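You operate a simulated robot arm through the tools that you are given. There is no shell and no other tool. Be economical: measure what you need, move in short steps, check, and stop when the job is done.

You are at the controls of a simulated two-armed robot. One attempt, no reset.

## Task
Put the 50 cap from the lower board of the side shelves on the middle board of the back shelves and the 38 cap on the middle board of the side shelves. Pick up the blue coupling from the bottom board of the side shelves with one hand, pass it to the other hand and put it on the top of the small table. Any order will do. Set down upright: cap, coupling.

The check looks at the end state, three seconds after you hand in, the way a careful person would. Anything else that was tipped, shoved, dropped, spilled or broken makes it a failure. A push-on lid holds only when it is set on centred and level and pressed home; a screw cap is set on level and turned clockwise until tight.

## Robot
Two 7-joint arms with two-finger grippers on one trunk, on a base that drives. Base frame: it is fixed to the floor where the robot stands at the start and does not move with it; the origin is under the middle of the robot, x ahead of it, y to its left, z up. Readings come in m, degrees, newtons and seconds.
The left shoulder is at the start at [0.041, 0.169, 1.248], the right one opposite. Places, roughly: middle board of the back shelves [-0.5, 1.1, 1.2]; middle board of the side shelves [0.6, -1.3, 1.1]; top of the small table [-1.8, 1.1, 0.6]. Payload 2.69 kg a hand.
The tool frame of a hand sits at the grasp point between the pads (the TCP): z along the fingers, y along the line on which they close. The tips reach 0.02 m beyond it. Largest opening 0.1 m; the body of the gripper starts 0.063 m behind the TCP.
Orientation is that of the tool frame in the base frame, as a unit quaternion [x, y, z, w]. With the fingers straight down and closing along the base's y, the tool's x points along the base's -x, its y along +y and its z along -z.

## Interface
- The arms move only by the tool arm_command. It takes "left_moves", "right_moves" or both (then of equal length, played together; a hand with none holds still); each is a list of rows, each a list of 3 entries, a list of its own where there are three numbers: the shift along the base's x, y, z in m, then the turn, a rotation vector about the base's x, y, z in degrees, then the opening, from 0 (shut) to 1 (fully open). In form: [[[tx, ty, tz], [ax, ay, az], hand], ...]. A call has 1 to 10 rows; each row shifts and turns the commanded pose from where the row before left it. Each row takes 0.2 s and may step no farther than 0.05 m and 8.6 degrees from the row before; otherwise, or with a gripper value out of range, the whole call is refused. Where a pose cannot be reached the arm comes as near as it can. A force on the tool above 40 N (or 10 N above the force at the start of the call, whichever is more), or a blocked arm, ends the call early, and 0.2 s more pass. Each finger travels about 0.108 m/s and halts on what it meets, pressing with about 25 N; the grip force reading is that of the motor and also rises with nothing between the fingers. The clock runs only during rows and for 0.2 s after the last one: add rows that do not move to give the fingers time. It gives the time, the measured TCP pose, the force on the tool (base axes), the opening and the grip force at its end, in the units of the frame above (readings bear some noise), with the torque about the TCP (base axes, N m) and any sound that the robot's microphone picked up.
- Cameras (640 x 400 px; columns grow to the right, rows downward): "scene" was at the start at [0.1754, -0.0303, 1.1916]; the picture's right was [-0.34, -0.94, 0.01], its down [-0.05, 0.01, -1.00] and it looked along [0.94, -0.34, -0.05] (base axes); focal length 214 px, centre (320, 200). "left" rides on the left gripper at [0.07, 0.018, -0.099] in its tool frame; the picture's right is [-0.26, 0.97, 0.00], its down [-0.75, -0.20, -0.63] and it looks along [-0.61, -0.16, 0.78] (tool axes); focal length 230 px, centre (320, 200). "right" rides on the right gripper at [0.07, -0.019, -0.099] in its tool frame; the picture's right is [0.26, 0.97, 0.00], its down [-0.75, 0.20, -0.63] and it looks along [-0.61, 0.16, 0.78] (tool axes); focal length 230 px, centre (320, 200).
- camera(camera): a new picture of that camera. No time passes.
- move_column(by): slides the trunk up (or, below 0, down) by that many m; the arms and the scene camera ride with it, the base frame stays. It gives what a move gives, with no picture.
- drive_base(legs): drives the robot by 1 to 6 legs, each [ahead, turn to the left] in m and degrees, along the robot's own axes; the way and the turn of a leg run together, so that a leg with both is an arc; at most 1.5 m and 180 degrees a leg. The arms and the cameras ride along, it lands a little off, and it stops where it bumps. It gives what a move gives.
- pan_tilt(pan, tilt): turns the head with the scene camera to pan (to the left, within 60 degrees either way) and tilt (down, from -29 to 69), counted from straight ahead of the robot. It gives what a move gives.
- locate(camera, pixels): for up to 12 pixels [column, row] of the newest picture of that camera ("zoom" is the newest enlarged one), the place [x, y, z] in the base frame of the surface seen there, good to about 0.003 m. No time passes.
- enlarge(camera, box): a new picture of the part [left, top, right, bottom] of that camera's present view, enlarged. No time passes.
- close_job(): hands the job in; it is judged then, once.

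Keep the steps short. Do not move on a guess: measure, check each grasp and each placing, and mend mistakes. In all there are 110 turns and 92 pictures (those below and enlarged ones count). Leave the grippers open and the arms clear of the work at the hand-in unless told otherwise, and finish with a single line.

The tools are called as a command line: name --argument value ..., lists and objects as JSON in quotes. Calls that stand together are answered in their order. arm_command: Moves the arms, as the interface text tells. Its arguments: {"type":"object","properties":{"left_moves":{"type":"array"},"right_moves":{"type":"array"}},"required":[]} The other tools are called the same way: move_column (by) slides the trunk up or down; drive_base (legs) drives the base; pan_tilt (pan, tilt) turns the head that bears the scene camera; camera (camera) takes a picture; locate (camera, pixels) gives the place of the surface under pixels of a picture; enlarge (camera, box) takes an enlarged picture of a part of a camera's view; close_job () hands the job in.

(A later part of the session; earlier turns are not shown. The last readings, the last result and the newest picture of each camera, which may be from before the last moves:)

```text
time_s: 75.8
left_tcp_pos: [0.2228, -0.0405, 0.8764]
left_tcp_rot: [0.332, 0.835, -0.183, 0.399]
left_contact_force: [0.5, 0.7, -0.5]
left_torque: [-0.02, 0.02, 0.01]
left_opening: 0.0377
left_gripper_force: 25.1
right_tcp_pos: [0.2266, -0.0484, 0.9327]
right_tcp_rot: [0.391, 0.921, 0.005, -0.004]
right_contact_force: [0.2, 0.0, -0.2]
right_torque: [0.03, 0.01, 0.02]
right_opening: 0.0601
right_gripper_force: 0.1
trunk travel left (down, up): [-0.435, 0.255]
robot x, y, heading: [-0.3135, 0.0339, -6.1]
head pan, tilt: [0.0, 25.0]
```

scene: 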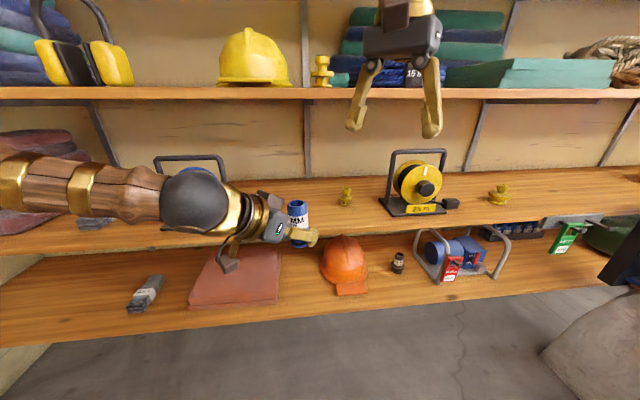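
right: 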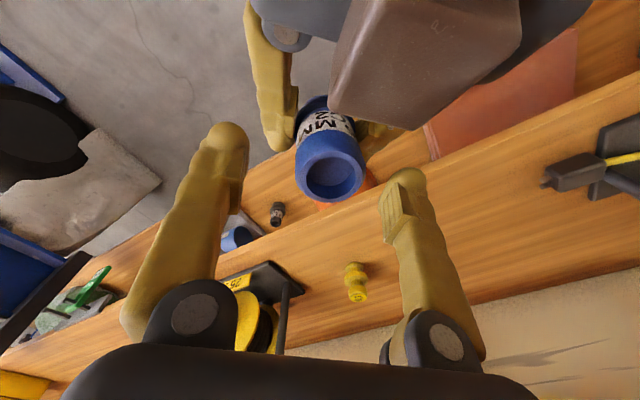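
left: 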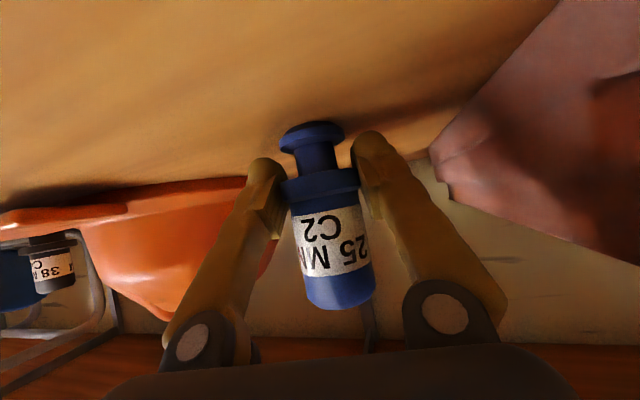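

The right arm cannot go further left, so I bring the coupling to it with the left hand instead, then close.

arm_command --left_moves '[[[0.001, -0.004, 0], [0, 0, 0], 0.25], [[0.001, -0.0035, 0], [0, 0, 0], 0.25], [[0, 0, 0], [0, 0, 0], 0.25]]' --right_moves '[[[0, 0, 0], [0, 0, 0], 0.7], [[0, 0, 0], [0, 0, 0], 0.7], [[0, 0, 0], [0, 0, 0], 0.7]]'

camera --camera "right"

```text
time_s: 76.6
left_tcp_pos: [0.2219, -0.0489, 0.8761]
left_tcp_rot: [0.331, 0.835, -0.183, 0.401]
left_contact_force: [-0.3, -0.2, -0.7]
left_torque: [-0.02, 0.0, 0.0]
left_opening: 0.0378
left_gripper_force: 24.9
right_tcp_pos: [0.2259, -0.047, 0.9331]
right_tcp_rot: [0.389, 0.921, 0.005, -0.003]
right_contact_force: [0.2, -0.3, -0.1]
right_torque: [-0.02, 0.0, -0.04]
right_opening: 0.0701
right_gripper_force: 0.1
trunk travel left (down, up): [-0.435, 0.255]
robot x, y, heading: [-0.3162, 0.0366, -6.2]
head pan, tilt: [0.0, 25.0]
```

```text
31 pictures are left
```

right: 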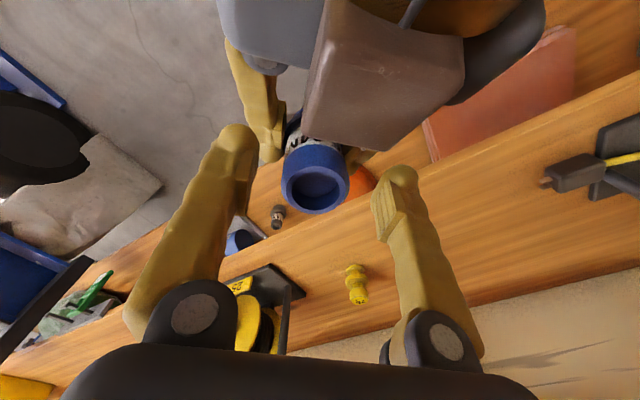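

Aligned within about 2 mm. I close the right hand on the barrel while the left keeps holding.

arm_command --right_moves '[[[0, 0, 0], [0, 0, 0], 0.5], [[0, 0, 0], [0, 0, 0], 0.25], [[0, 0, 0], [0, 0, 0], 0.25], [[0, 0, 0], [0, 0, 0], 0.25], [[0, 0, 0], [0, 0, 0], 0.25]]'

camera --camera "right"

```text
time_s: 77.8
left_tcp_pos: [0.2235, -0.048, 0.8749]
left_tcp_rot: [0.331, 0.835, -0.182, 0.4]
left_contact_force: [8.8, 8.3, 3.3]
left_torque: [-0.22, 0.19, 0.1]
left_opening: 0.0375
left_gripper_force: 25.4
right_tcp_pos: [0.2258, -0.0462, 0.9338]
right_tcp_rot: [0.39, 0.921, 0.006, -0.003]
right_contact_force: [-9.0, -8.2, -3.3]
right_torque: [-0.28, 0.31, -0.09]
right_opening: 0.0363
right_gripper_force: 24.6
trunk travel left (down, up): [-0.435, 0.255]
robot x, y, heading: [-0.315, 0.0394, -6.5]
head pan, tilt: [0.0, 25.0]
```

```text
30 pictures are left
```

right: 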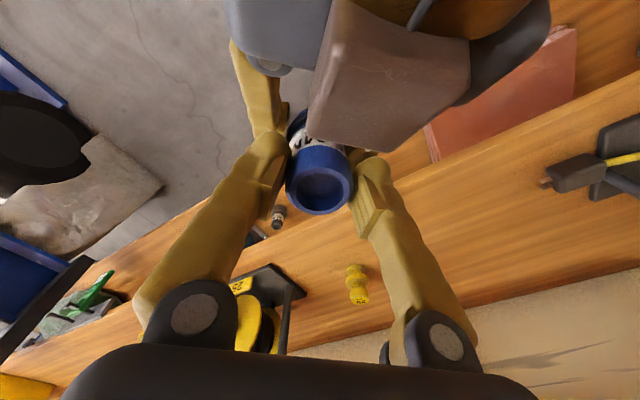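

Both hold it, right at 0.036. I release the left and withdraw it horizontally back-left.

arm_command --left_moves '[[[0, 0, 0], [0, 0, 0], 0.5], [[0, 0, 0], [0, 0, 0], 0.75], [[0, 0, 0], [0, 0, 0], 0.75], [[-0.022, 0.021, 0], [0, 0, 0], 0.75], [[-0.022, 0.021, 0], [0, 0, 0], 0.75], [[-0.022, 0.028, 0], [0, 0, 0], 0.75], [[-0.01, 0.035, 0], [0, 0, 0], 0.75], [[0, 0.035, 0], [0, 0, 0], 0.75], [[0, 0, 0], [0, 0, 0], 0.75]]'

camera --camera "scene"

```text
time_s: 79.8
left_tcp_pos: [0.1466, 0.0913, 0.8772]
left_tcp_rot: [0.332, 0.835, -0.183, 0.4]
left_contact_force: [-0.2, 0.0, 0.0]
left_torque: [-0.01, -0.02, -0.02]
left_opening: 0.0752
left_gripper_force: 0.0
right_tcp_pos: [0.2272, -0.0454, 0.9345]
right_tcp_rot: [0.39, 0.921, 0.007, -0.003]
right_contact_force: [1.3, -1.0, 1.1]
right_torque: [0.0, -0.03, 0.01]
right_opening: 0.0365
right_gripper_force: 24.8
trunk travel left (down, up): [-0.435, 0.255]
robot x, y, heading: [-0.3124, 0.0383, -6.3]
head pan, tilt: [0.0, 25.0]
```

```text
29 pictures are left
```

scene: 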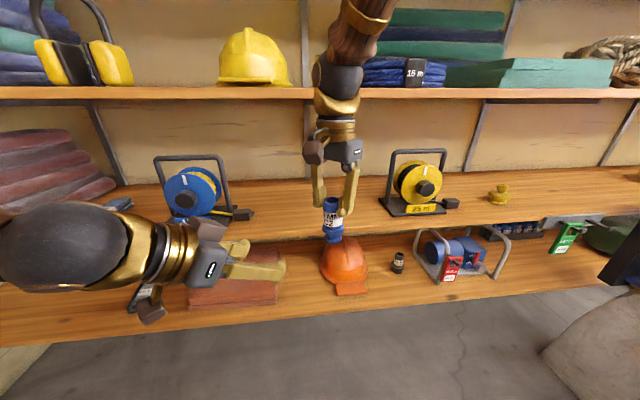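

Hand-over done: the right holds the coupling hanging upright, and the left is free. Now I tuck the right hand to its own side and look to the right rear before driving.

arm_command --right_moves '[[[0.0, -0.035, 0.005], [0, 0, 6], 0.25], [[-0.01, -0.035, 0.005], [0, 0, 6], 0.25], [[-0.015, -0.035, 0.005], [0, 0, 6], 0.25], [[-0.015, -0.035, 0.005], [0, 0, 6], 0.25], [[-0.015, -0.035, 0.005], [0, 0, 6], 0.25], [[-0.015, -0.035, 0.005], [0, 0, 6], 0.25], [[0, 0, 0], [0, 0, 0], 0.25]]'

pan_tilt --pan -60 --tilt 35

camera --camera "scene"

```text
time_s: 81.4
left_tcp_pos: [0.1464, 0.0922, 0.8752]
left_tcp_rot: [0.331, 0.835, -0.183, 0.4]
left_contact_force: [0.4, 0.5, -0.6]
left_torque: [0.01, -0.01, -0.03]
left_opening: 0.0751
left_gripper_force: 0.1
right_tcp_pos: [0.1502, -0.2462, 0.9623]
right_tcp_rot: [0.07, 0.998, 0.0, 0.0]
right_contact_force: [0.4, -1.0, -1.3]
right_torque: [0.01, -0.02, 0.01]
right_opening: 0.0362
right_gripper_force: 25.0
trunk travel left (down, up): [-0.435, 0.255]
robot x, y, heading: [-0.3151, 0.0395, -6.0]
head pan, tilt: [0.0, 25.0]
```

```text
time_s: 82.7
left_tcp_pos: [0.1479, 0.0921, 0.876]
left_tcp_rot: [0.331, 0.835, -0.182, 0.4]
left_contact_force: [-1.2, -0.3, 0.2]
left_torque: [0.02, 0.0, 0.02]
left_opening: 0.0749
left_gripper_force: 0.1
right_tcp_pos: [0.1502, -0.245, 0.9644]
right_tcp_rot: [0.07, 0.998, 0.0, 0.0]
right_contact_force: [0.7, -0.5, -0.7]
right_torque: [-0.01, -0.02, 0.0]
right_opening: 0.0358
right_gripper_force: 25.0
trunk travel left (down, up): [-0.435, 0.255]
robot x, y, heading: [-0.3148, 0.0383, -6.4]
head pan, tilt: [-60.0, 35.0]
```

```text
28 pictures are left
```

scene: 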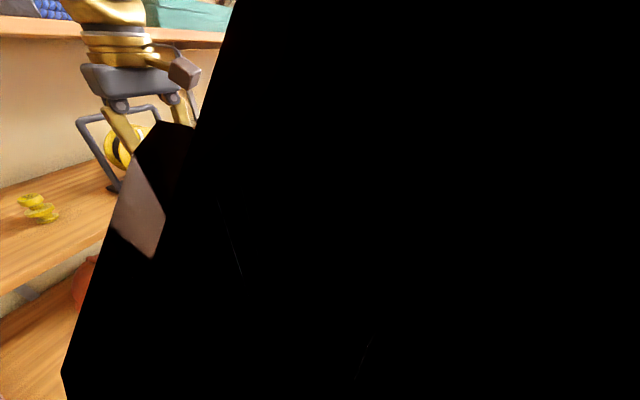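

The view is blocked at this pan. I drive ahead 0.13 m, away from whatever is behind, then turn right 80° in place (arm radius 0.47 stays clear of the shelf) and look along −y.

drive_base --legs '[[0.13, 0], [0, -78]]'

pan_tilt --pan 0 --tilt 30

camera --camera "scene"

```text
time_s: 87.5
left_tcp_pos: [-0.0624, -0.4229, 0.8749]
left_tcp_rot: [0.795, 0.42, -0.398, 0.183]
left_contact_force: [-0.4, 0.0, 0.3]
left_torque: [0.0, 0.0, 0.0]
left_opening: 0.0749
left_gripper_force: 0.0
right_tcp_pos: [-0.3923, -0.4778, 0.9623]
right_tcp_rot: [0.703, 0.711, 0.0, 0.001]
right_contact_force: [0.0, 0.3, -0.8]
right_torque: [-0.01, 0.02, 0.01]
right_opening: 0.0364
right_gripper_force: 24.8
trunk travel left (down, up): [-0.435, 0.255]
robot x, y, heading: [-0.1807, 0.0234, -87.5]
head pan, tilt: [-60.0, 35.0]
```

```text
time_s: 88.8
left_tcp_pos: [-0.062, -0.4069, 0.8796]
left_tcp_rot: [0.793, 0.426, -0.398, 0.176]
left_contact_force: [-0.3, -0.5, 0.0]
left_torque: [-0.02, 0.0, -0.02]
left_opening: 0.0749
left_gripper_force: 0.1
right_tcp_pos: [-0.3932, -0.4638, 0.971]
right_tcp_rot: [0.703, 0.711, -0.004, 0.006]
right_contact_force: [1.1, -0.7, -0.1]
right_torque: [0.01, -0.02, -0.02]
right_opening: 0.0362
right_gripper_force: 25.1
trunk travel left (down, up): [-0.435, 0.255]
robot x, y, heading: [-0.1772, 0.0244, -87.5]
head pan, tilt: [0.0, 30.0]
```

```text
27 pictures are left
```

scene: 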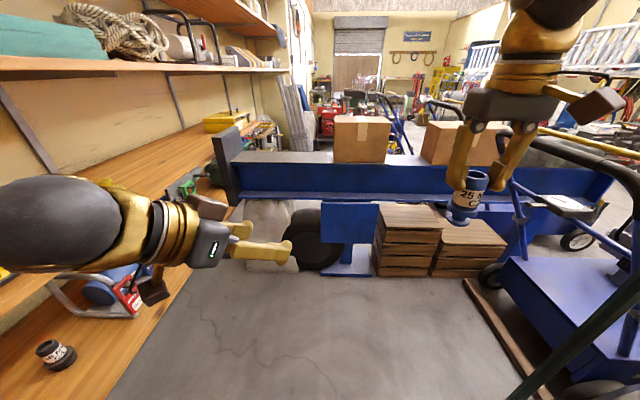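

Ahead is a blue lift table and to the right a blue trolley (what I touched when backing). I measure them.

locate --camera "scene" --pixels '[[280, 180], [225, 165], [270, 265], [345, 272], [400, 275], [465, 282], [520, 390], [510, 270], [560, 360], [610, 190], [500, 180], [130, 399]]'

```text
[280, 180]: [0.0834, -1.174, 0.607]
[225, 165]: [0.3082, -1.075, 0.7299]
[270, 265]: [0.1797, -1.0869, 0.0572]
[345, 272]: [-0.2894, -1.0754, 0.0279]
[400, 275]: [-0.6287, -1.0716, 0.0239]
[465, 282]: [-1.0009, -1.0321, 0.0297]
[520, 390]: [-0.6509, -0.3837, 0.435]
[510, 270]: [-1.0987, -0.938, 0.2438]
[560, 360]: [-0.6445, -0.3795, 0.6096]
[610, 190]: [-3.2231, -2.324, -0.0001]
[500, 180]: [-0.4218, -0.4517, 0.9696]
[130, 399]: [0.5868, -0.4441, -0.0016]
```

Lift table front is at y≈−1.07, trolley at x<−0.65. I draw the right hand in and up, and square the left hand's yaw. Then I drive 0.5 along −y and turn left to −28°.

arm_command --left_moves '[[[0, 0, 0.01], [0, 0, 7.6], 1], [[0, 0, 0.01], [0, 0, 7.6], 1], [[0, 0, 0.01], [0, 0, 7.6], 1], [[0, 0, 0.01], [0, 0, 7.6], 1], [[0, 0, 0], [0, 0, 7.6], 1], [[0, 0, 0], [0, 0, 0], 1]]' --right_moves '[[[0, 0.02, 0.02], [0, 0, 0], 0.25], [[0, 0.02, 0.02], [0, 0, 0], 0.25], [[0, 0.02, 0.02], [0, 0, 0], 0.25], [[0, 0.02, 0.02], [0, 0, 0], 0.25], [[0, 0.02, 0.01], [0, 0, 0], 0.25], [[0, 0, 0], [0, 0, 0], 0.25]]'

drive_base --legs '[[0.5, 0], [0, 59.5]]'

move_column --by -0.17

camera --camera "scene"

```text
time_s: 90.2
left_tcp_pos: [-0.0289, -0.3945, 0.9322]
left_tcp_rot: [0.732, 0.51, -0.385, 0.235]
left_contact_force: [0.0, 0.3, -0.7]
left_torque: [0.01, 0.0, 0.03]
left_opening: 0.0998
left_gripper_force: 0.0
left hand out of reach, approached as far as the arm can: row 2, 3, 4, 5
right_tcp_pos: [-0.3912, -0.3638, 1.0594]
right_tcp_rot: [0.703, 0.712, -0.004, 0.006]
right_contact_force: [-0.1, 0.1, -1.0]
right_torque: [0.04, -0.03, -0.01]
right_opening: 0.0358
right_gripper_force: 25.1
trunk travel left (down, up): [-0.435, 0.255]
robot x, y, heading: [-0.1762, 0.0207, -87.6]
head pan, tilt: [0.0, 30.0]
```

```text
time_s: 96.0
left_tcp_pos: [0.2836, -0.5761, 0.932]
left_tcp_rot: [0.375, 0.809, -0.215, 0.398]
left_contact_force: [-0.5, 0.6, 0.2]
left_torque: [-0.01, 0.04, 0.01]
left_opening: 0.1
left_gripper_force: 0.1
right_tcp_pos: [0.0793, -0.8779, 1.0592]
right_tcp_rot: [0.248, 0.969, -0.001, 0.009]
right_contact_force: [0.0, -0.3, -1.6]
right_torque: [0.01, 0.01, -0.01]
right_opening: 0.0356
right_gripper_force: 25.0
trunk travel left (down, up): [-0.435, 0.255]
robot x, y, heading: [-0.1516, -0.5036, -27.0]
head pan, tilt: [0.0, 30.0]
```

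```text
time_s: 97.9
left_tcp_pos: [0.2698, -0.5699, 0.7684]
left_tcp_rot: [0.376, 0.806, -0.217, 0.402]
left_contact_force: [-0.7, -0.8, 0.4]
left_torque: [0.0, -0.02, 0.01]
left_opening: 0.0999
left_gripper_force: 0.0
right_tcp_pos: [0.0638, -0.8715, 0.8938]
right_tcp_rot: [0.248, 0.969, -0.003, 0.017]
right_contact_force: [0.4, -0.1, -1.6]
right_torque: [0.01, -0.02, -0.04]
right_opening: 0.0358
right_gripper_force: 25.3
trunk travel left (down, up): [-0.265, 0.425]
robot x, y, heading: [-0.1523, -0.5033, -27.2]
head pan, tilt: [0.0, 30.0]
```

```text
26 pictures are left
```

scene: 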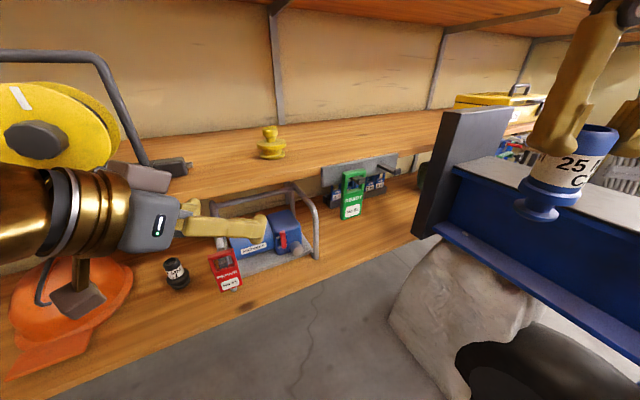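

enlarge --camera "scene" --box '[230, 110, 310, 160]'

locate --camera "zoom" --pixels '[[320, 140], [320, 190], [320, 220], [285, 190], [355, 190], [320, 285], [230, 285], [430, 285], [320, 385]]'

locate --camera "scene" --pixels '[[185, 165], [135, 150], [465, 110], [420, 200], [540, 215], [270, 180]]'

```text
8.00 times, centred on (270, 135) of scene
```

zoom: 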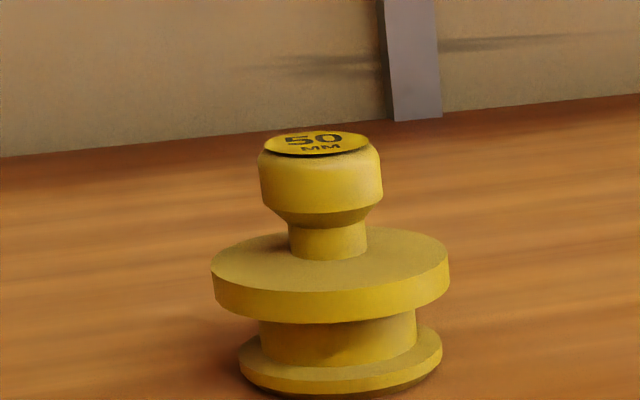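

```text
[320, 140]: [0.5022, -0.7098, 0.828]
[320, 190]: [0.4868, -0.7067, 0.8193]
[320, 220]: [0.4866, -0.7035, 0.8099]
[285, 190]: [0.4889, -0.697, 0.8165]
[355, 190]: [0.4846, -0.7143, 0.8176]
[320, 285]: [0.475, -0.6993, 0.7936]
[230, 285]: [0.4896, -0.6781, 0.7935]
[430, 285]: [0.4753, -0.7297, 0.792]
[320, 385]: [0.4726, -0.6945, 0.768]
```

```text
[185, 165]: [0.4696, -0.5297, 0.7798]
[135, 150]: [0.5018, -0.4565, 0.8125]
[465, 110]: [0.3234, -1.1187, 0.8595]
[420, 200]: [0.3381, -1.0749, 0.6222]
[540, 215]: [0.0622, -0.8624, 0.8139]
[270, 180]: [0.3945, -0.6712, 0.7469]
```

It is the 50 cap: knob centre (0.501,−0.711), top 0.828, same proportions. I bring the left hand up to its pre-grasp, yaw −27° and 45° tilt.

arm_command --left_moves '[[[0, 0, 0.033], [1.9, 1.23, 6.05], 1], [[0, 0, 0.033], [1.9, 1.23, 6.05], 1], [[0, 0, 0.033], [1.9, 1.23, 6.05], 1], [[0, 0, 0.033], [1.9, 1.23, 6.05], 1], [[0.03, -0.02, 0], [0, 0, 0], 1], [[0.03, -0.025, 0], [0, 0, 0], 1], [[0.03, -0.025, 0], [0, 0, 0], 1], [[0, 0, 0], [0, 0, 0], 1]]'

camera --camera "left"

```text
time_s: 99.7
left_tcp_pos: [0.3578, -0.6453, 0.8914]
left_tcp_rot: [0.243, 0.885, -0.114, 0.38]
left_contact_force: [0.6, 0.7, 1.0]
left_torque: [0.0, 0.0, -0.03]
left_opening: 0.1
left_gripper_force: 0.0
left hand out of reach, approached as far as the arm can: row 1
right_tcp_pos: [0.0636, -0.8708, 0.895]
right_tcp_rot: [0.248, 0.969, -0.004, 0.015]
right_contact_force: [-0.1, -1.1, -0.9]
right_torque: [0.01, 0.01, 0.0]
right_opening: 0.0354
right_gripper_force: 24.9
trunk travel left (down, up): [-0.265, 0.425]
robot x, y, heading: [-0.1516, -0.5062, -26.9]
head pan, tilt: [0.0, 30.0]
```

```text
24 pictures are left
```

left: 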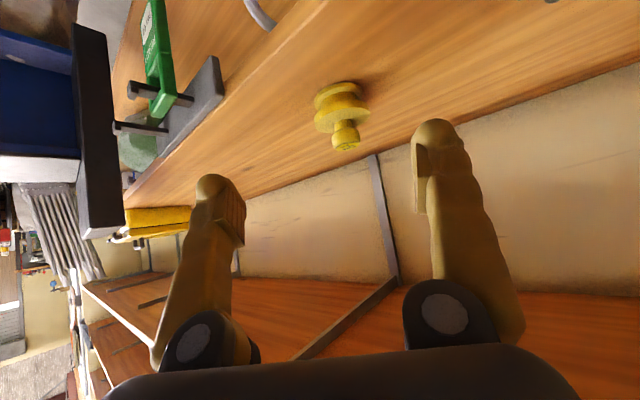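

arm_command --left_moves '[[[0.036, -0.0165, -0.015], [0, 0, 0], 1], [[0.036, -0.0165, -0.015], [0, 0, 0], 1], [[0.03, -0.014, -0.012], [0, 0, 0], 1], [[0, 0, 0], [0, 0, 0], 1]]'

camera --camera "left"

```text
time_s: 100.7
left_tcp_pos: [0.4619, -0.6905, 0.8491]
left_tcp_rot: [0.242, 0.885, -0.113, 0.381]
left_contact_force: [1.0, 0.1, -0.6]
left_torque: [-0.01, 0.03, 0.06]
left_opening: 0.0997
left_gripper_force: 0.1
right_tcp_pos: [0.0633, -0.871, 0.8955]
right_tcp_rot: [0.248, 0.969, -0.003, 0.016]
right_contact_force: [-0.1, 0.6, -1.4]
right_torque: [-0.04, -0.03, -0.05]
right_opening: 0.0357
right_gripper_force: 24.4
trunk travel left (down, up): [-0.265, 0.425]
robot x, y, heading: [-0.153, -0.5048, -26.8]
head pan, tilt: [0.0, 30.0]
```

```text
23 pictures are left
```

left: 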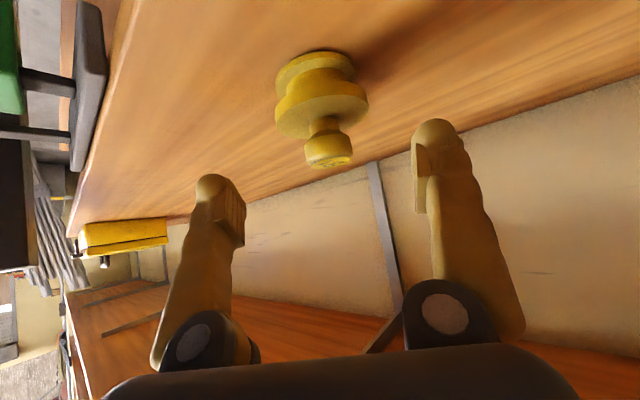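

locate --camera "left" --pixels '[[335, 163], [328, 148], [310, 152], [348, 150]]'

arm_command --left_moves '[[[0.016, -0.0085, -0.01], [0, 0, 0], 1], [[0.014, -0.0085, -0.009], [0, 0, 0], 1], [[0, 0, 0], [0, 0, 0], 1]]'

camera --camera "left"

```text
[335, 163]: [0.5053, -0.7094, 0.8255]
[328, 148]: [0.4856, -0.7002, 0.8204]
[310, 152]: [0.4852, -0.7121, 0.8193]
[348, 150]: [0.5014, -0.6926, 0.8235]
```

```text
time_s: 101.5
left_tcp_pos: [0.4927, -0.7107, 0.8296]
left_tcp_rot: [0.243, 0.885, -0.113, 0.381]
left_contact_force: [0.4, 0.0, -0.4]
left_torque: [-0.03, -0.01, -0.02]
left_opening: 0.0999
left_gripper_force: 0.0
right_tcp_pos: [0.0649, -0.8709, 0.895]
right_tcp_rot: [0.247, 0.969, -0.004, 0.017]
right_contact_force: [1.0, -0.3, -1.2]
right_torque: [0.06, 0.0, 0.0]
right_opening: 0.0357
right_gripper_force: 24.6
trunk travel left (down, up): [-0.265, 0.425]
robot x, y, heading: [-0.1539, -0.5074, -27.0]
head pan, tilt: [0.0, 30.0]
```

```text
22 pictures are left
```

left: 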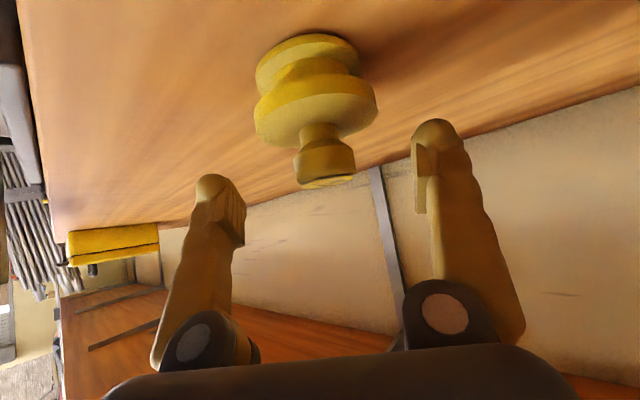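

arm_command --left_moves '[[[0.007, 0.001, -0.005], [0, 0, 0], 1], [[0, 0, 0], [0, 0, 0], 0.5], [[0, 0, 0], [0, 0, 0], 0.2], [[0, 0, 0], [0, 0, 0], 0.2], [[0, 0, 0], [0, 0, 0], 0.2]]'

camera --camera "left"

```text
time_s: 102.7
left_tcp_pos: [0.4989, -0.7095, 0.826]
left_tcp_rot: [0.243, 0.885, -0.113, 0.38]
left_contact_force: [0.3, -0.1, 0.7]
left_torque: [-0.04, 0.01, 0.02]
left_opening: 0.0304
left_gripper_force: 25.0
right_tcp_pos: [0.0644, -0.8704, 0.8955]
right_tcp_rot: [0.248, 0.969, -0.003, 0.015]
right_contact_force: [0.6, 0.8, -1.2]
right_torque: [-0.01, 0.01, -0.01]
right_opening: 0.0354
right_gripper_force: 24.8
trunk travel left (down, up): [-0.265, 0.425]
robot x, y, heading: [-0.1548, -0.5042, -27.1]
head pan, tilt: [0.0, 30.0]
```

```text
21 pictures are left
```

left: 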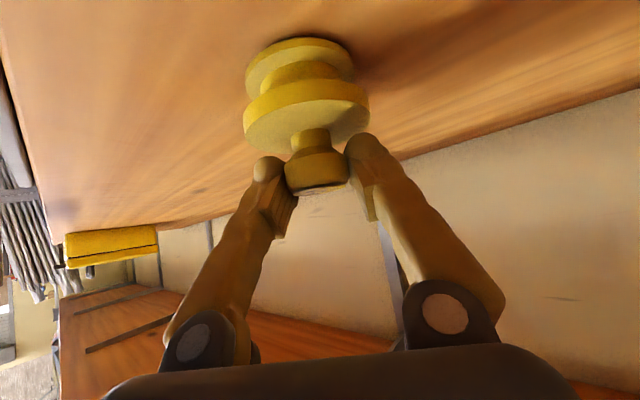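

The 50 cap is held (0.030). I lift it, withdraw along the approach, and tuck the hand to the left side near the robot.

arm_command --left_moves '[[[0, 0, 0.02], [0, 0, 0], 0.2], [[-0.035, 0.017, 0.013], [0, 0, 0], 0.2], [[-0.035, 0.017, 0.013], [0, 0, 0], 0.2], [[-0.035, 0.017, 0.013], [0, 0, 0], 0.2], [[-0.035, 0.017, 0.013], [0, 0, 0], 0.2], [[-0.023, 0.031, 0.01], [0, 0, 0], 0.2], [[-0.023, 0.031, 0.01], [0, 0, 0], 0.2], [[-0.023, 0.031, 0.01], [0, 0, 0], 0.2], [[-0.023, 0.031, 0.01], [0, 0, 0], 0.2], [[0, 0, 0], [0, 0, 0], 0.2]]'

drive_base --legs '[[-0.04, 0], [0, 117]]'

camera --camera "scene"

```text
time_s: 104.9
left_tcp_pos: [0.2922, -0.5429, 0.9376]
left_tcp_rot: [0.237, 0.885, -0.111, 0.384]
left_contact_force: [0.3, -0.2, -1.2]
left_torque: [0.0, 0.01, -0.03]
left_opening: 0.0303
left_gripper_force: 25.4
left hand out of reach, approached as far as the arm can: row 9
right_tcp_pos: [0.064, -0.8708, 0.8955]
right_tcp_rot: [0.248, 0.969, -0.003, 0.016]
right_contact_force: [0.0, -0.2, -1.8]
right_torque: [-0.01, 0.01, 0.02]
right_opening: 0.0358
right_gripper_force: 25.3
trunk travel left (down, up): [-0.265, 0.425]
robot x, y, heading: [-0.1536, -0.5052, -27.1]
head pan, tilt: [0.0, 30.0]
```

```text
time_s: 110.8
left_tcp_pos: [-0.3541, -0.0701, 0.939]
left_tcp_rot: [-0.628, 0.668, 0.267, 0.296]
left_contact_force: [0.3, 0.3, 0.3]
left_torque: [-0.05, -0.01, 0.0]
left_opening: 0.0302
left_gripper_force: 24.5
right_tcp_pos: [0.0418, -0.1301, 0.8941]
right_tcp_rot: [-0.694, 0.72, 0.012, 0.012]
right_contact_force: [-1.3, 0.8, -1.0]
right_torque: [0.0, -0.01, 0.0]
right_opening: 0.0356
right_gripper_force: 24.6
trunk travel left (down, up): [-0.265, 0.425]
robot x, y, heading: [-0.1757, -0.4869, 89.6]
head pan, tilt: [0.0, 30.0]
```

```text
20 pictures are left
```

scene: 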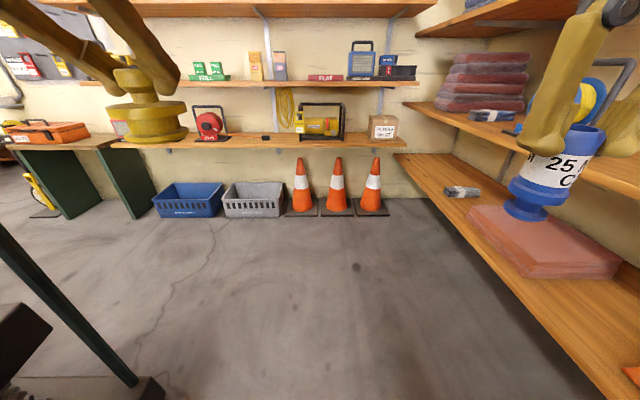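

Now I see the back shelves and, at left, the small table with an orange tool case on it. I measure them.

locate --camera "scene" --pixels '[[230, 83], [320, 84], [235, 148], [320, 149], [200, 8], [80, 145], [110, 135], [40, 152], [270, 215], [325, 78], [135, 380], [340, 215]]'

enlarge --camera "scene" --box '[0, 0, 420, 240]'

```text
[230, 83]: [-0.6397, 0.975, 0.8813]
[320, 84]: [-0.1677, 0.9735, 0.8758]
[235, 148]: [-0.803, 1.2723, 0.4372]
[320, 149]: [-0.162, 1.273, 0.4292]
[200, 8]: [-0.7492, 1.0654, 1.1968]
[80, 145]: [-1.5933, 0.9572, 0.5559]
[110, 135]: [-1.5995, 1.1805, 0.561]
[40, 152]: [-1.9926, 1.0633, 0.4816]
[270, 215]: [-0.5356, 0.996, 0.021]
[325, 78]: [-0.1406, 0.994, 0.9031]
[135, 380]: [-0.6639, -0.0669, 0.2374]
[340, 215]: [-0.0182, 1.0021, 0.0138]
```

```text
1.52 times, centred on (210, 120) of scene
```

zoom: 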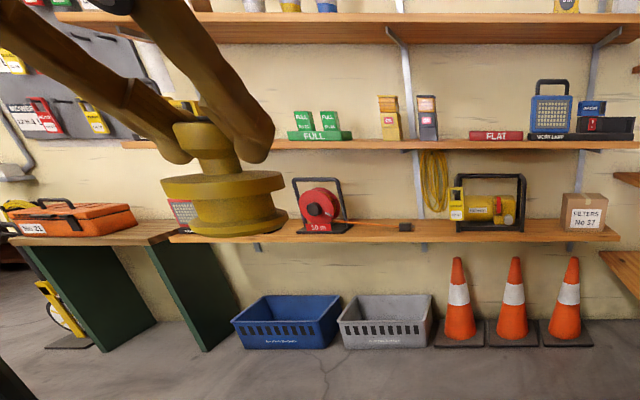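

I raise the trunk 0.4 to see the board at z≈1.2.

move_column --by 0.4

pan_tilt --pan 10 --tilt 8

camera --camera "scene"

```text
time_s: 114.6
left_tcp_pos: [-0.3604, -0.0581, 1.3585]
left_tcp_rot: [0.641, -0.639, -0.288, -0.312]
left_contact_force: [-0.4, 0.2, -1.5]
left_torque: [-0.02, 0.02, 0.01]
left_opening: 0.0302
left_gripper_force: 25.1
right_tcp_pos: [0.041, -0.1422, 1.2999]
right_tcp_rot: [-0.694, 0.72, 0.018, 0.017]
right_contact_force: [-0.1, 0.3, -1.5]
right_torque: [-0.02, 0.02, 0.02]
right_opening: 0.0357
right_gripper_force: 25.5
trunk travel left (down, up): [-0.665, 0.025]
robot x, y, heading: [-0.1797, -0.4886, 89.7]
head pan, tilt: [0.0, 30.0]
```

```text
time_s: 115.5
left_tcp_pos: [-0.3605, -0.0586, 1.3585]
left_tcp_rot: [-0.64, 0.641, 0.286, 0.313]
left_contact_force: [-0.2, -0.5, -0.3]
left_torque: [-0.02, -0.03, 0.01]
left_opening: 0.0305
left_gripper_force: 25.7
right_tcp_pos: [0.0422, -0.1423, 1.2985]
right_tcp_rot: [-0.694, 0.72, 0.017, 0.017]
right_contact_force: [-0.4, -0.8, -0.9]
right_torque: [-0.01, 0.0, 0.0]
right_opening: 0.0357
right_gripper_force: 24.8
trunk travel left (down, up): [-0.665, 0.025]
robot x, y, heading: [-0.1807, -0.4878, 89.5]
head pan, tilt: [10.0, 8.0]
```

```text
18 pictures are left
```

scene: 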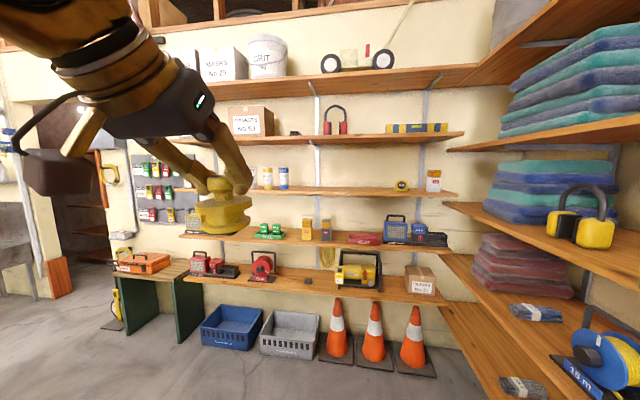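

Five boards: the middle one (row ~190) is free between the tins (column 285) and the tape (400). I measure it.

locate --camera "scene" --pixels '[[340, 188], [340, 190], [340, 194], [284, 184], [400, 186], [340, 141], [340, 136], [300, 190], [380, 190], [188, 268], [180, 262], [145, 262]]'

```text
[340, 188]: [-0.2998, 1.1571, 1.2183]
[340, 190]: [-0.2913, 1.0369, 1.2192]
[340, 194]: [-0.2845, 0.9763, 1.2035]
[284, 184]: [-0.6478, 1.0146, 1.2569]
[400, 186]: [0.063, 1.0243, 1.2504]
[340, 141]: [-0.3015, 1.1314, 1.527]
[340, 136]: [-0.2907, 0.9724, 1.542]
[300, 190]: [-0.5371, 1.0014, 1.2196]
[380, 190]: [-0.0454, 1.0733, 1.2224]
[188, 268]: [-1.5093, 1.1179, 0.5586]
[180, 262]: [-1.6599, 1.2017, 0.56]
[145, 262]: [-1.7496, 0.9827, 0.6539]
```

Board top is 1.219, front edge y 0.975, next board underside 1.525. Target for the cap: (−0.32, 1.05). I drive forward 0.85 with the trunk 0.04 lower.

drive_base --legs '[[0.85, 0]]'

move_column --by -0.04

camera --camera "scene"

```text
time_s: 120.1
left_tcp_pos: [-0.3587, 0.8091, 1.3591]
left_tcp_rot: [0.642, -0.638, -0.288, -0.313]
left_contact_force: [-0.1, 0.4, -0.7]
left_torque: [-0.01, 0.01, -0.01]
left_opening: 0.0304
left_gripper_force: 24.8
right_tcp_pos: [0.0443, 0.7265, 1.2996]
right_tcp_rot: [-0.696, 0.718, 0.018, 0.017]
right_contact_force: [-0.6, 0.1, -1.1]
right_torque: [0.01, 0.02, -0.02]
right_opening: 0.0356
right_gripper_force: 24.7
trunk travel left (down, up): [-0.665, 0.025]
robot x, y, heading: [-0.1724, 0.3772, 89.7]
head pan, tilt: [10.0, 8.0]
```

```text
time_s: 120.9
left_tcp_pos: [-0.3642, 0.8107, 1.3424]
left_tcp_rot: [0.652, -0.609, -0.307, -0.331]
left_contact_force: [-0.7, -0.9, -0.5]
left_torque: [-0.02, -0.01, -0.02]
left_opening: 0.0303
left_gripper_force: 25.4
right_tcp_pos: [0.0441, 0.7041, 1.2651]
right_tcp_rot: [-0.696, 0.717, 0.023, 0.024]
right_contact_force: [0.5, 0.0, -0.7]
right_torque: [0.04, 0.02, 0.01]
right_opening: 0.0356
right_gripper_force: 24.7
trunk travel left (down, up): [-0.625, 0.065]
robot x, y, heading: [-0.1746, 0.3833, 89.9]
head pan, tilt: [10.0, 8.0]
```

```text
17 pictures are left
```

scene: 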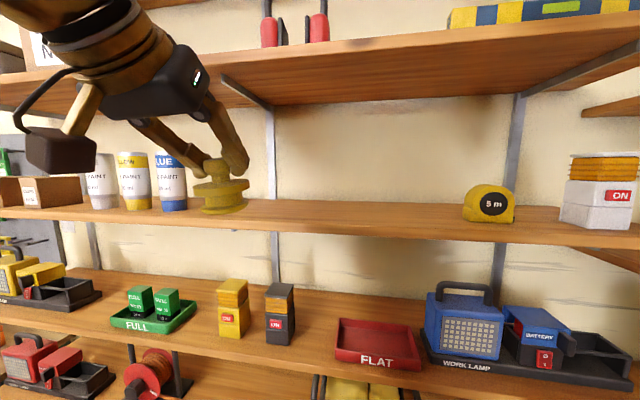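

Computed: the cap leans about 7° because the arm was near a limit when tucked. I correct that while moving forward over the board.

arm_command --left_moves '[[[0.01, 0.03, 0], [-3.5, 1.1, 0], 0.2], [[0.01, 0.03, 0], [-3.5, 1.1, 0], 0.2], [[0.01, 0.04, 0], [0, 0, 0], 0.2], [[0.01, 0.04, -0.005], [0, 0, 0], 0.2], [[0.01, 0.04, -0.005], [0, 0, 0], 0.2], [[0, 0, 0], [0, 0, 0], 0.2]]'

camera --camera "scene"

```text
time_s: 122.3
left_tcp_pos: [-0.3097, 0.9651, 1.3167]
left_tcp_rot: [-0.651, 0.659, 0.266, 0.267]
left_contact_force: [0.0, -0.2, -0.9]
left_torque: [0.01, -0.01, -0.01]
left_opening: 0.0305
left_gripper_force: 25.0
right_tcp_pos: [0.0435, 0.7047, 1.2654]
right_tcp_rot: [-0.695, 0.718, 0.023, 0.023]
right_contact_force: [-0.8, -0.4, -0.6]
right_torque: [0.03, 0.01, 0.0]
right_opening: 0.0354
right_gripper_force: 25.5
trunk travel left (down, up): [-0.625, 0.065]
robot x, y, heading: [-0.1773, 0.3842, 89.6]
head pan, tilt: [10.0, 8.0]
```

```text
16 pictures are left
```

scene: 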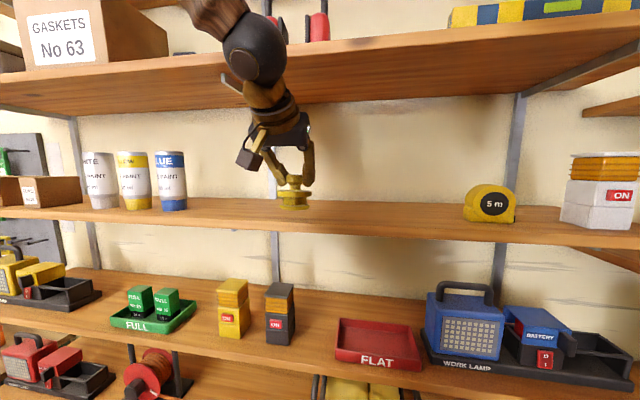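

Now it leans 2.7° the other way. I correct by that and go on to y≈1.05, then lower to just above the board.

arm_command --left_moves '[[[0, 0.04, 0], [2.4, -1.1, 0], 0.2], [[0, 0.035, -0.005], [0, 0, 0], 0.2], [[0, 0, -0.01], [0, 0, 0], 0.2], [[0, 0, 0], [0, 0, 0], 0.2]]'

enlarge --camera "scene" --box '[210, 110, 370, 230]'

```text
time_s: 123.3
left_tcp_pos: [-0.3112, 1.0478, 1.3036]
left_tcp_rot: [-0.649, 0.651, 0.272, 0.285]
left_contact_force: [-0.2, -0.1, -1.2]
left_torque: [0.01, 0.02, -0.03]
left_opening: 0.0302
left_gripper_force: 25.3
right_tcp_pos: [0.044, 0.7058, 1.2663]
right_tcp_rot: [-0.696, 0.717, 0.023, 0.022]
right_contact_force: [-0.5, 0.5, -1.2]
right_torque: [0.03, -0.02, 0.02]
right_opening: 0.0357
right_gripper_force: 24.9
trunk travel left (down, up): [-0.625, 0.065]
robot x, y, heading: [-0.171, 0.3829, 89.9]
head pan, tilt: [10.0, 8.0]
```

```text
3.33 times, centred on (290, 170) of scene
```

zoom: 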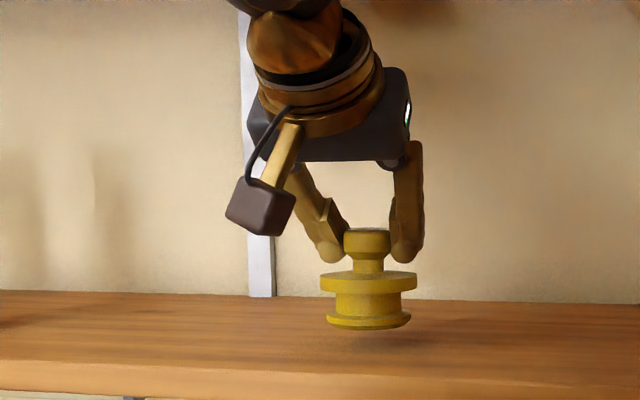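

Upright within 0.5°. I lower to the touch.

arm_command --left_moves '[[[0, 0, -0.006], [0, 0, 0], 0.2], [[0, 0, -0.006], [0, 0, 0], 0.2], [[0, 0, -0.002], [0, 0, 0], 0.2], [[0, 0, 0], [0, 0, 0], 0.2]]'

```text
time_s: 124.3
left_tcp_pos: [-0.3116, 1.0458, 1.2904]
left_tcp_rot: [0.651, -0.65, -0.272, -0.283]
left_contact_force: [-0.5, 0.2, -1.6]
left_torque: [0.0, -0.01, 0.0]
left_opening: 0.0306
left_gripper_force: 24.4
right_tcp_pos: [0.0447, 0.7063, 1.2653]
right_tcp_rot: [-0.695, 0.718, 0.023, 0.023]
right_contact_force: [0.3, -0.2, -0.8]
right_torque: [0.0, -0.01, 0.01]
right_opening: 0.0359
right_gripper_force: 25.5
trunk travel left (down, up): [-0.625, 0.065]
robot x, y, heading: [-0.1714, 0.3813, 90.1]
head pan, tilt: [10.0, 8.0]
```

arm_command --left_moves '[[[0, 0, -0.002], [0, 0, 0], 0.2], [[0, 0, -0.001], [0, 0, 0], 0.2], [[0, 0, 0], [0, 0, 0], 0.2]]'

```text
time_s: 125.1
left_tcp_pos: [-0.3114, 1.0475, 1.2883]
left_tcp_rot: [0.651, -0.649, -0.272, -0.284]
left_contact_force: [0.0, 0.4, 0.7]
left_torque: [0.06, 0.03, -0.01]
left_opening: 0.0303
left_gripper_force: 24.5
right_tcp_pos: [0.044, 0.7058, 1.2642]
right_tcp_rot: [-0.696, 0.718, 0.024, 0.023]
right_contact_force: [0.9, -0.6, -1.0]
right_torque: [-0.04, -0.02, -0.03]
right_opening: 0.0354
right_gripper_force: 25.2
trunk travel left (down, up): [-0.625, 0.065]
robot x, y, heading: [-0.1742, 0.3792, 89.7]
head pan, tilt: [10.0, 8.0]
```

Contact is just beginning. One more 1.5 mm, then I open and withdraw backward and up.

arm_command --left_moves '[[[0, 0, -0.0015], [0, 0, 0], 0.2], [[0, 0, 0], [0, 0, 0], 0.2]]'

arm_command --left_moves '[[[0, 0, 0], [0, 0, 0], 0.4], [[0, 0, 0], [0, 0, 0], 0.7], [[0, 0, 0], [0, 0, 0], 0.7], [[0, -0.02, 0.005], [0, 0, 0], 0.7], [[0, -0.035, 0.01], [0, 0, 0], 0.7], [[-0.005, -0.04, 0.01], [0, 0, 0], 0.7], [[-0.01, -0.045, 0], [0, 0, 0], 1], [[-0.01, -0.045, 0], [0, 0, 0], 1], [[0, 0, 0], [0, 0, 0], 1]]'

camera --camera "scene"

```text
time_s: 125.7
left_tcp_pos: [-0.3116, 1.0464, 1.287]
left_tcp_rot: [0.651, -0.648, -0.274, -0.285]
left_contact_force: [-1.7, 1.9, 9.0]
left_torque: [0.28, 0.11, -0.03]
left_opening: 0.0305
left_gripper_force: 25.1
right_tcp_pos: [0.045, 0.7046, 1.2657]
right_tcp_rot: [-0.695, 0.718, 0.023, 0.023]
right_contact_force: [0.3, 0.5, -1.2]
right_torque: [-0.03, 0.0, 0.0]
right_opening: 0.0356
right_gripper_force: 25.3
trunk travel left (down, up): [-0.625, 0.065]
robot x, y, heading: [-0.173, 0.3771, 89.8]
head pan, tilt: [10.0, 8.0]
```

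```text
time_s: 127.7
left_tcp_pos: [-0.3334, 0.8594, 1.3081]
left_tcp_rot: [-0.649, 0.651, 0.274, 0.285]
left_contact_force: [0.7, 0.5, -0.2]
left_torque: [-0.02, 0.02, 0.02]
left_opening: 0.1001
left_gripper_force: 0.1
right_tcp_pos: [0.0446, 0.7073, 1.2647]
right_tcp_rot: [-0.695, 0.718, 0.023, 0.021]
right_contact_force: [-0.4, 0.5, -1.2]
right_torque: [-0.01, 0.01, -0.01]
right_opening: 0.0358
right_gripper_force: 24.8
trunk travel left (down, up): [-0.625, 0.065]
robot x, y, heading: [-0.1707, 0.3823, 89.7]
head pan, tilt: [10.0, 8.0]
```

```text
14 pictures are left
```

scene: 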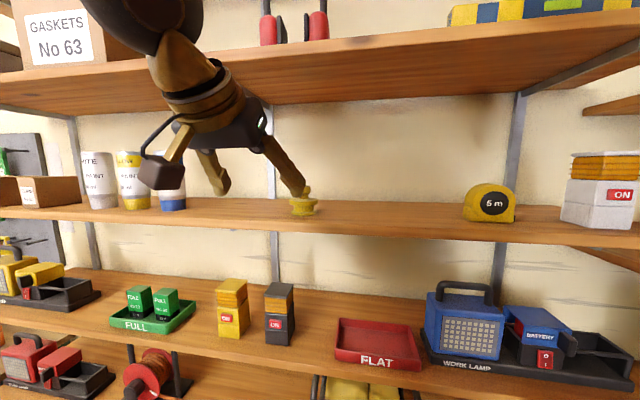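

The 50 cap stands at (303,206). Now I turn left to face −x toward the small table and look at the way.

drive_base --legs '[[0, 85]]'

pan_tilt --pan 0 --tilt 25

camera --camera "scene"

```text
time_s: 131.7
left_tcp_pos: [-0.6677, 0.2798, 1.3078]
left_tcp_rot: [0.917, -0.057, -0.393, -0.032]
left_contact_force: [0.2, -0.1, 0.1]
left_torque: [0.04, -0.03, 0.03]
left_opening: 0.0999
left_gripper_force: 0.0
right_tcp_pos: [-0.4694, 0.6358, 1.2656]
right_tcp_rot: [0.996, -0.078, -0.032, -0.002]
right_contact_force: [0.5, 0.5, -0.9]
right_torque: [0.02, 0.0, 0.01]
right_opening: 0.0355
right_gripper_force: 24.7
trunk travel left (down, up): [-0.625, 0.065]
robot x, y, heading: [-0.1779, 0.3874, 172.7]
head pan, tilt: [10.0, 8.0]
```

```text
time_s: 132.5
left_tcp_pos: [-0.6459, 0.2771, 1.3166]
left_tcp_rot: [0.914, -0.057, -0.401, -0.032]
left_contact_force: [-0.1, 0.1, 0.4]
left_torque: [0.0, -0.03, -0.01]
left_opening: 0.1002
left_gripper_force: 0.1
right_tcp_pos: [-0.444, 0.6356, 1.2611]
right_tcp_rot: [0.997, -0.078, -0.023, -0.001]
right_contact_force: [0.5, 0.3, -1.4]
right_torque: [-0.03, 0.04, 0.0]
right_opening: 0.0357
right_gripper_force: 25.2
trunk travel left (down, up): [-0.625, 0.065]
robot x, y, heading: [-0.1714, 0.3901, 172.9]
head pan, tilt: [0.0, 25.0]
```

```text
13 pictures are left
```

scene: 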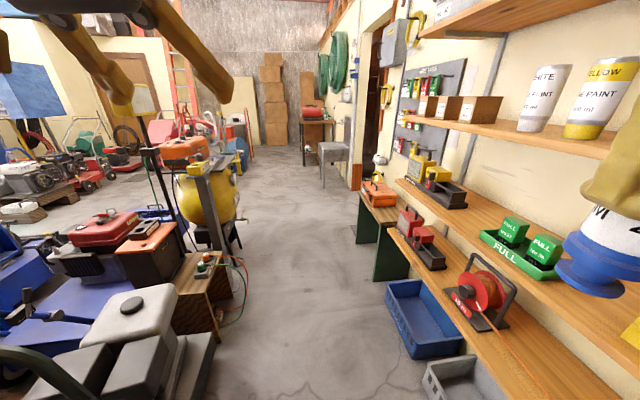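

locate --camera "scene" --pixels '[[215, 350], [230, 300], [240, 215], [150, 300], [60, 385], [385, 290], [437, 355], [360, 222], [405, 222], [378, 192], [390, 212], [362, 185]]'

enlarge --camera "scene" --box '[330, 150, 450, 290]'

```text
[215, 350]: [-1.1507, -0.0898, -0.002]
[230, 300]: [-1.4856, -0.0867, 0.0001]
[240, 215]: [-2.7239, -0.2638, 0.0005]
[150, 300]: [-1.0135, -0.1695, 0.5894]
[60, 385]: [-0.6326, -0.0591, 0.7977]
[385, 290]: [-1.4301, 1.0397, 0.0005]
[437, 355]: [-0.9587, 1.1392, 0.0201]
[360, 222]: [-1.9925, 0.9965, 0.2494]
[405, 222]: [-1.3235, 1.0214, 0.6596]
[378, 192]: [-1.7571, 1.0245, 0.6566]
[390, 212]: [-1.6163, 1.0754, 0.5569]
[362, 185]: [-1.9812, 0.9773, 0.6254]
```

```text
2.86 times, centred on (390, 220) of scene
```

zoom: 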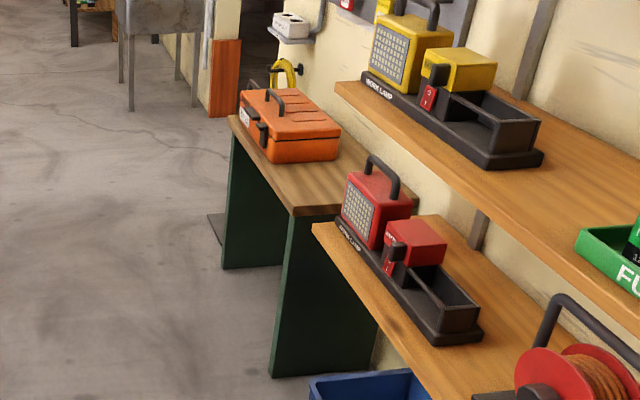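

locate --camera "zoom" --pixels '[[292, 212], [232, 122], [405, 195], [340, 150], [275, 162], [335, 185], [375, 200], [338, 92], [315, 228], [350, 172], [345, 205], [310, 190]]'

```text
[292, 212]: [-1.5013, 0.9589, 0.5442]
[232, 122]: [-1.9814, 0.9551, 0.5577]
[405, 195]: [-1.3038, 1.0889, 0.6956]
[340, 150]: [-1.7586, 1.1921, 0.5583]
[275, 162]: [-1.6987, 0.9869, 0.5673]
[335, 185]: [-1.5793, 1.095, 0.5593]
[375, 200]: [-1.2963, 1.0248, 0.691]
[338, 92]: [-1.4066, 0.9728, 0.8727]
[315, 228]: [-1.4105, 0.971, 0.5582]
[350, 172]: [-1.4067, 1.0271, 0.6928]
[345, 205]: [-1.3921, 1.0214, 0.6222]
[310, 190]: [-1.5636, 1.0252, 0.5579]
```

Table top: z 0.559, x −1.98…−1.50, front y 0.955; the case starts at x −1.70. Free spot is (−1.59,1.06). The straight way at my present heading is clear: I drive 1.64 m, then turn to face the table.

drive_base --legs '[[1.3, 0], [0.34, 0], [0, -83]]'

pan_tilt --pan -25 --tilt 40

camera --camera "scene"

```text
time_s: 139.7
left_tcp_pos: [-1.9273, 0.4721, 1.2958]
left_tcp_rot: [0.924, -0.073, -0.375, -0.034]
left_contact_force: [-0.7, -0.2, 0.6]
left_torque: [0.01, -0.08, 0.02]
left_opening: 0.1001
left_gripper_force: 0.1
right_tcp_pos: [-1.7226, 0.8265, 1.2537]
right_tcp_rot: [0.995, -0.095, -0.009, 0.001]
right_contact_force: [1.2, 0.1, -0.7]
right_torque: [-0.03, 0.03, 0.01]
right_opening: 0.0357
right_gripper_force: 24.9
trunk travel left (down, up): [-0.625, 0.065]
robot x, y, heading: [-1.5013, 0.5754, 171.0]
head pan, tilt: [0.0, 25.0]
stopped in leg 2: the robot was blocked; the commanded pose is now the measured one
```

```text
time_s: 140.6
left_tcp_pos: [-1.9378, 0.4719, 1.2824]
left_tcp_rot: [0.929, -0.072, -0.362, -0.033]
left_contact_force: [-0.3, 0.4, -0.1]
left_torque: [0.03, -0.01, -0.01]
left_opening: 0.1001
left_gripper_force: 0.0
right_tcp_pos: [-1.7419, 0.8272, 1.2492]
right_tcp_rot: [0.995, -0.095, -0.004, 0.002]
right_contact_force: [-0.1, 0.3, -0.7]
right_torque: [0.01, -0.05, 0.0]
right_opening: 0.0356
right_gripper_force: 25.0
trunk travel left (down, up): [-0.625, 0.065]
robot x, y, heading: [-1.4986, 0.5765, 171.1]
head pan, tilt: [-25.0, 40.0]
```

```text
11 pictures are left
```

scene: 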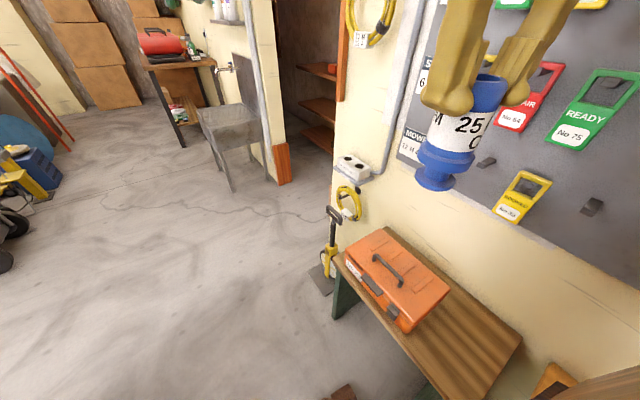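

Blocked at x −1.50, but from here the spot suits the right hand at heading ≈130°. I check the brown thing at (345,392), back off 0.05, and turn right 41°.

locate --camera "scene" --pixels '[[345, 392], [460, 340], [425, 395], [515, 345], [410, 330], [450, 288]]'

drive_base --legs '[[-0.05, 0], [0, -41]]'

camera --camera "scene"

```text
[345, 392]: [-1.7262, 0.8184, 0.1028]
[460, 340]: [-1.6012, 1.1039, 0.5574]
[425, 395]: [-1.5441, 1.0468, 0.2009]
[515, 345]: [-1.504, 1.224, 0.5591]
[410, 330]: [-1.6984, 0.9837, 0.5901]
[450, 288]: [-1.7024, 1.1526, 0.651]
```

```text
time_s: 142.4
left_tcp_pos: [-1.8716, 0.56, 1.3076]
left_tcp_rot: [0.913, -0.109, -0.369, -0.135]
left_contact_force: [0.3, 0.7, -0.2]
left_torque: [0.01, 0.03, -0.05]
left_opening: 0.1002
left_gripper_force: 0.0
right_tcp_pos: [-1.6213, 0.8505, 1.2634]
right_tcp_rot: [0.981, -0.192, -0.024, 0.008]
right_contact_force: [1.1, -0.4, -0.9]
right_torque: [-0.01, 0.06, -0.01]
right_opening: 0.0354
right_gripper_force: 24.6
trunk travel left (down, up): [-0.625, 0.065]
robot x, y, heading: [-1.4479, 0.5724, 160.0]
head pan, tilt: [-25.0, 40.0]
stopped in leg 2: the robot was blocked; the commanded pose is now the measured one
```

```text
10 pictures are left
```

scene: 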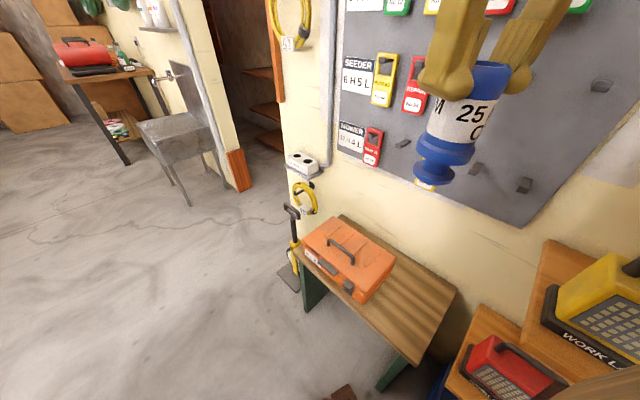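

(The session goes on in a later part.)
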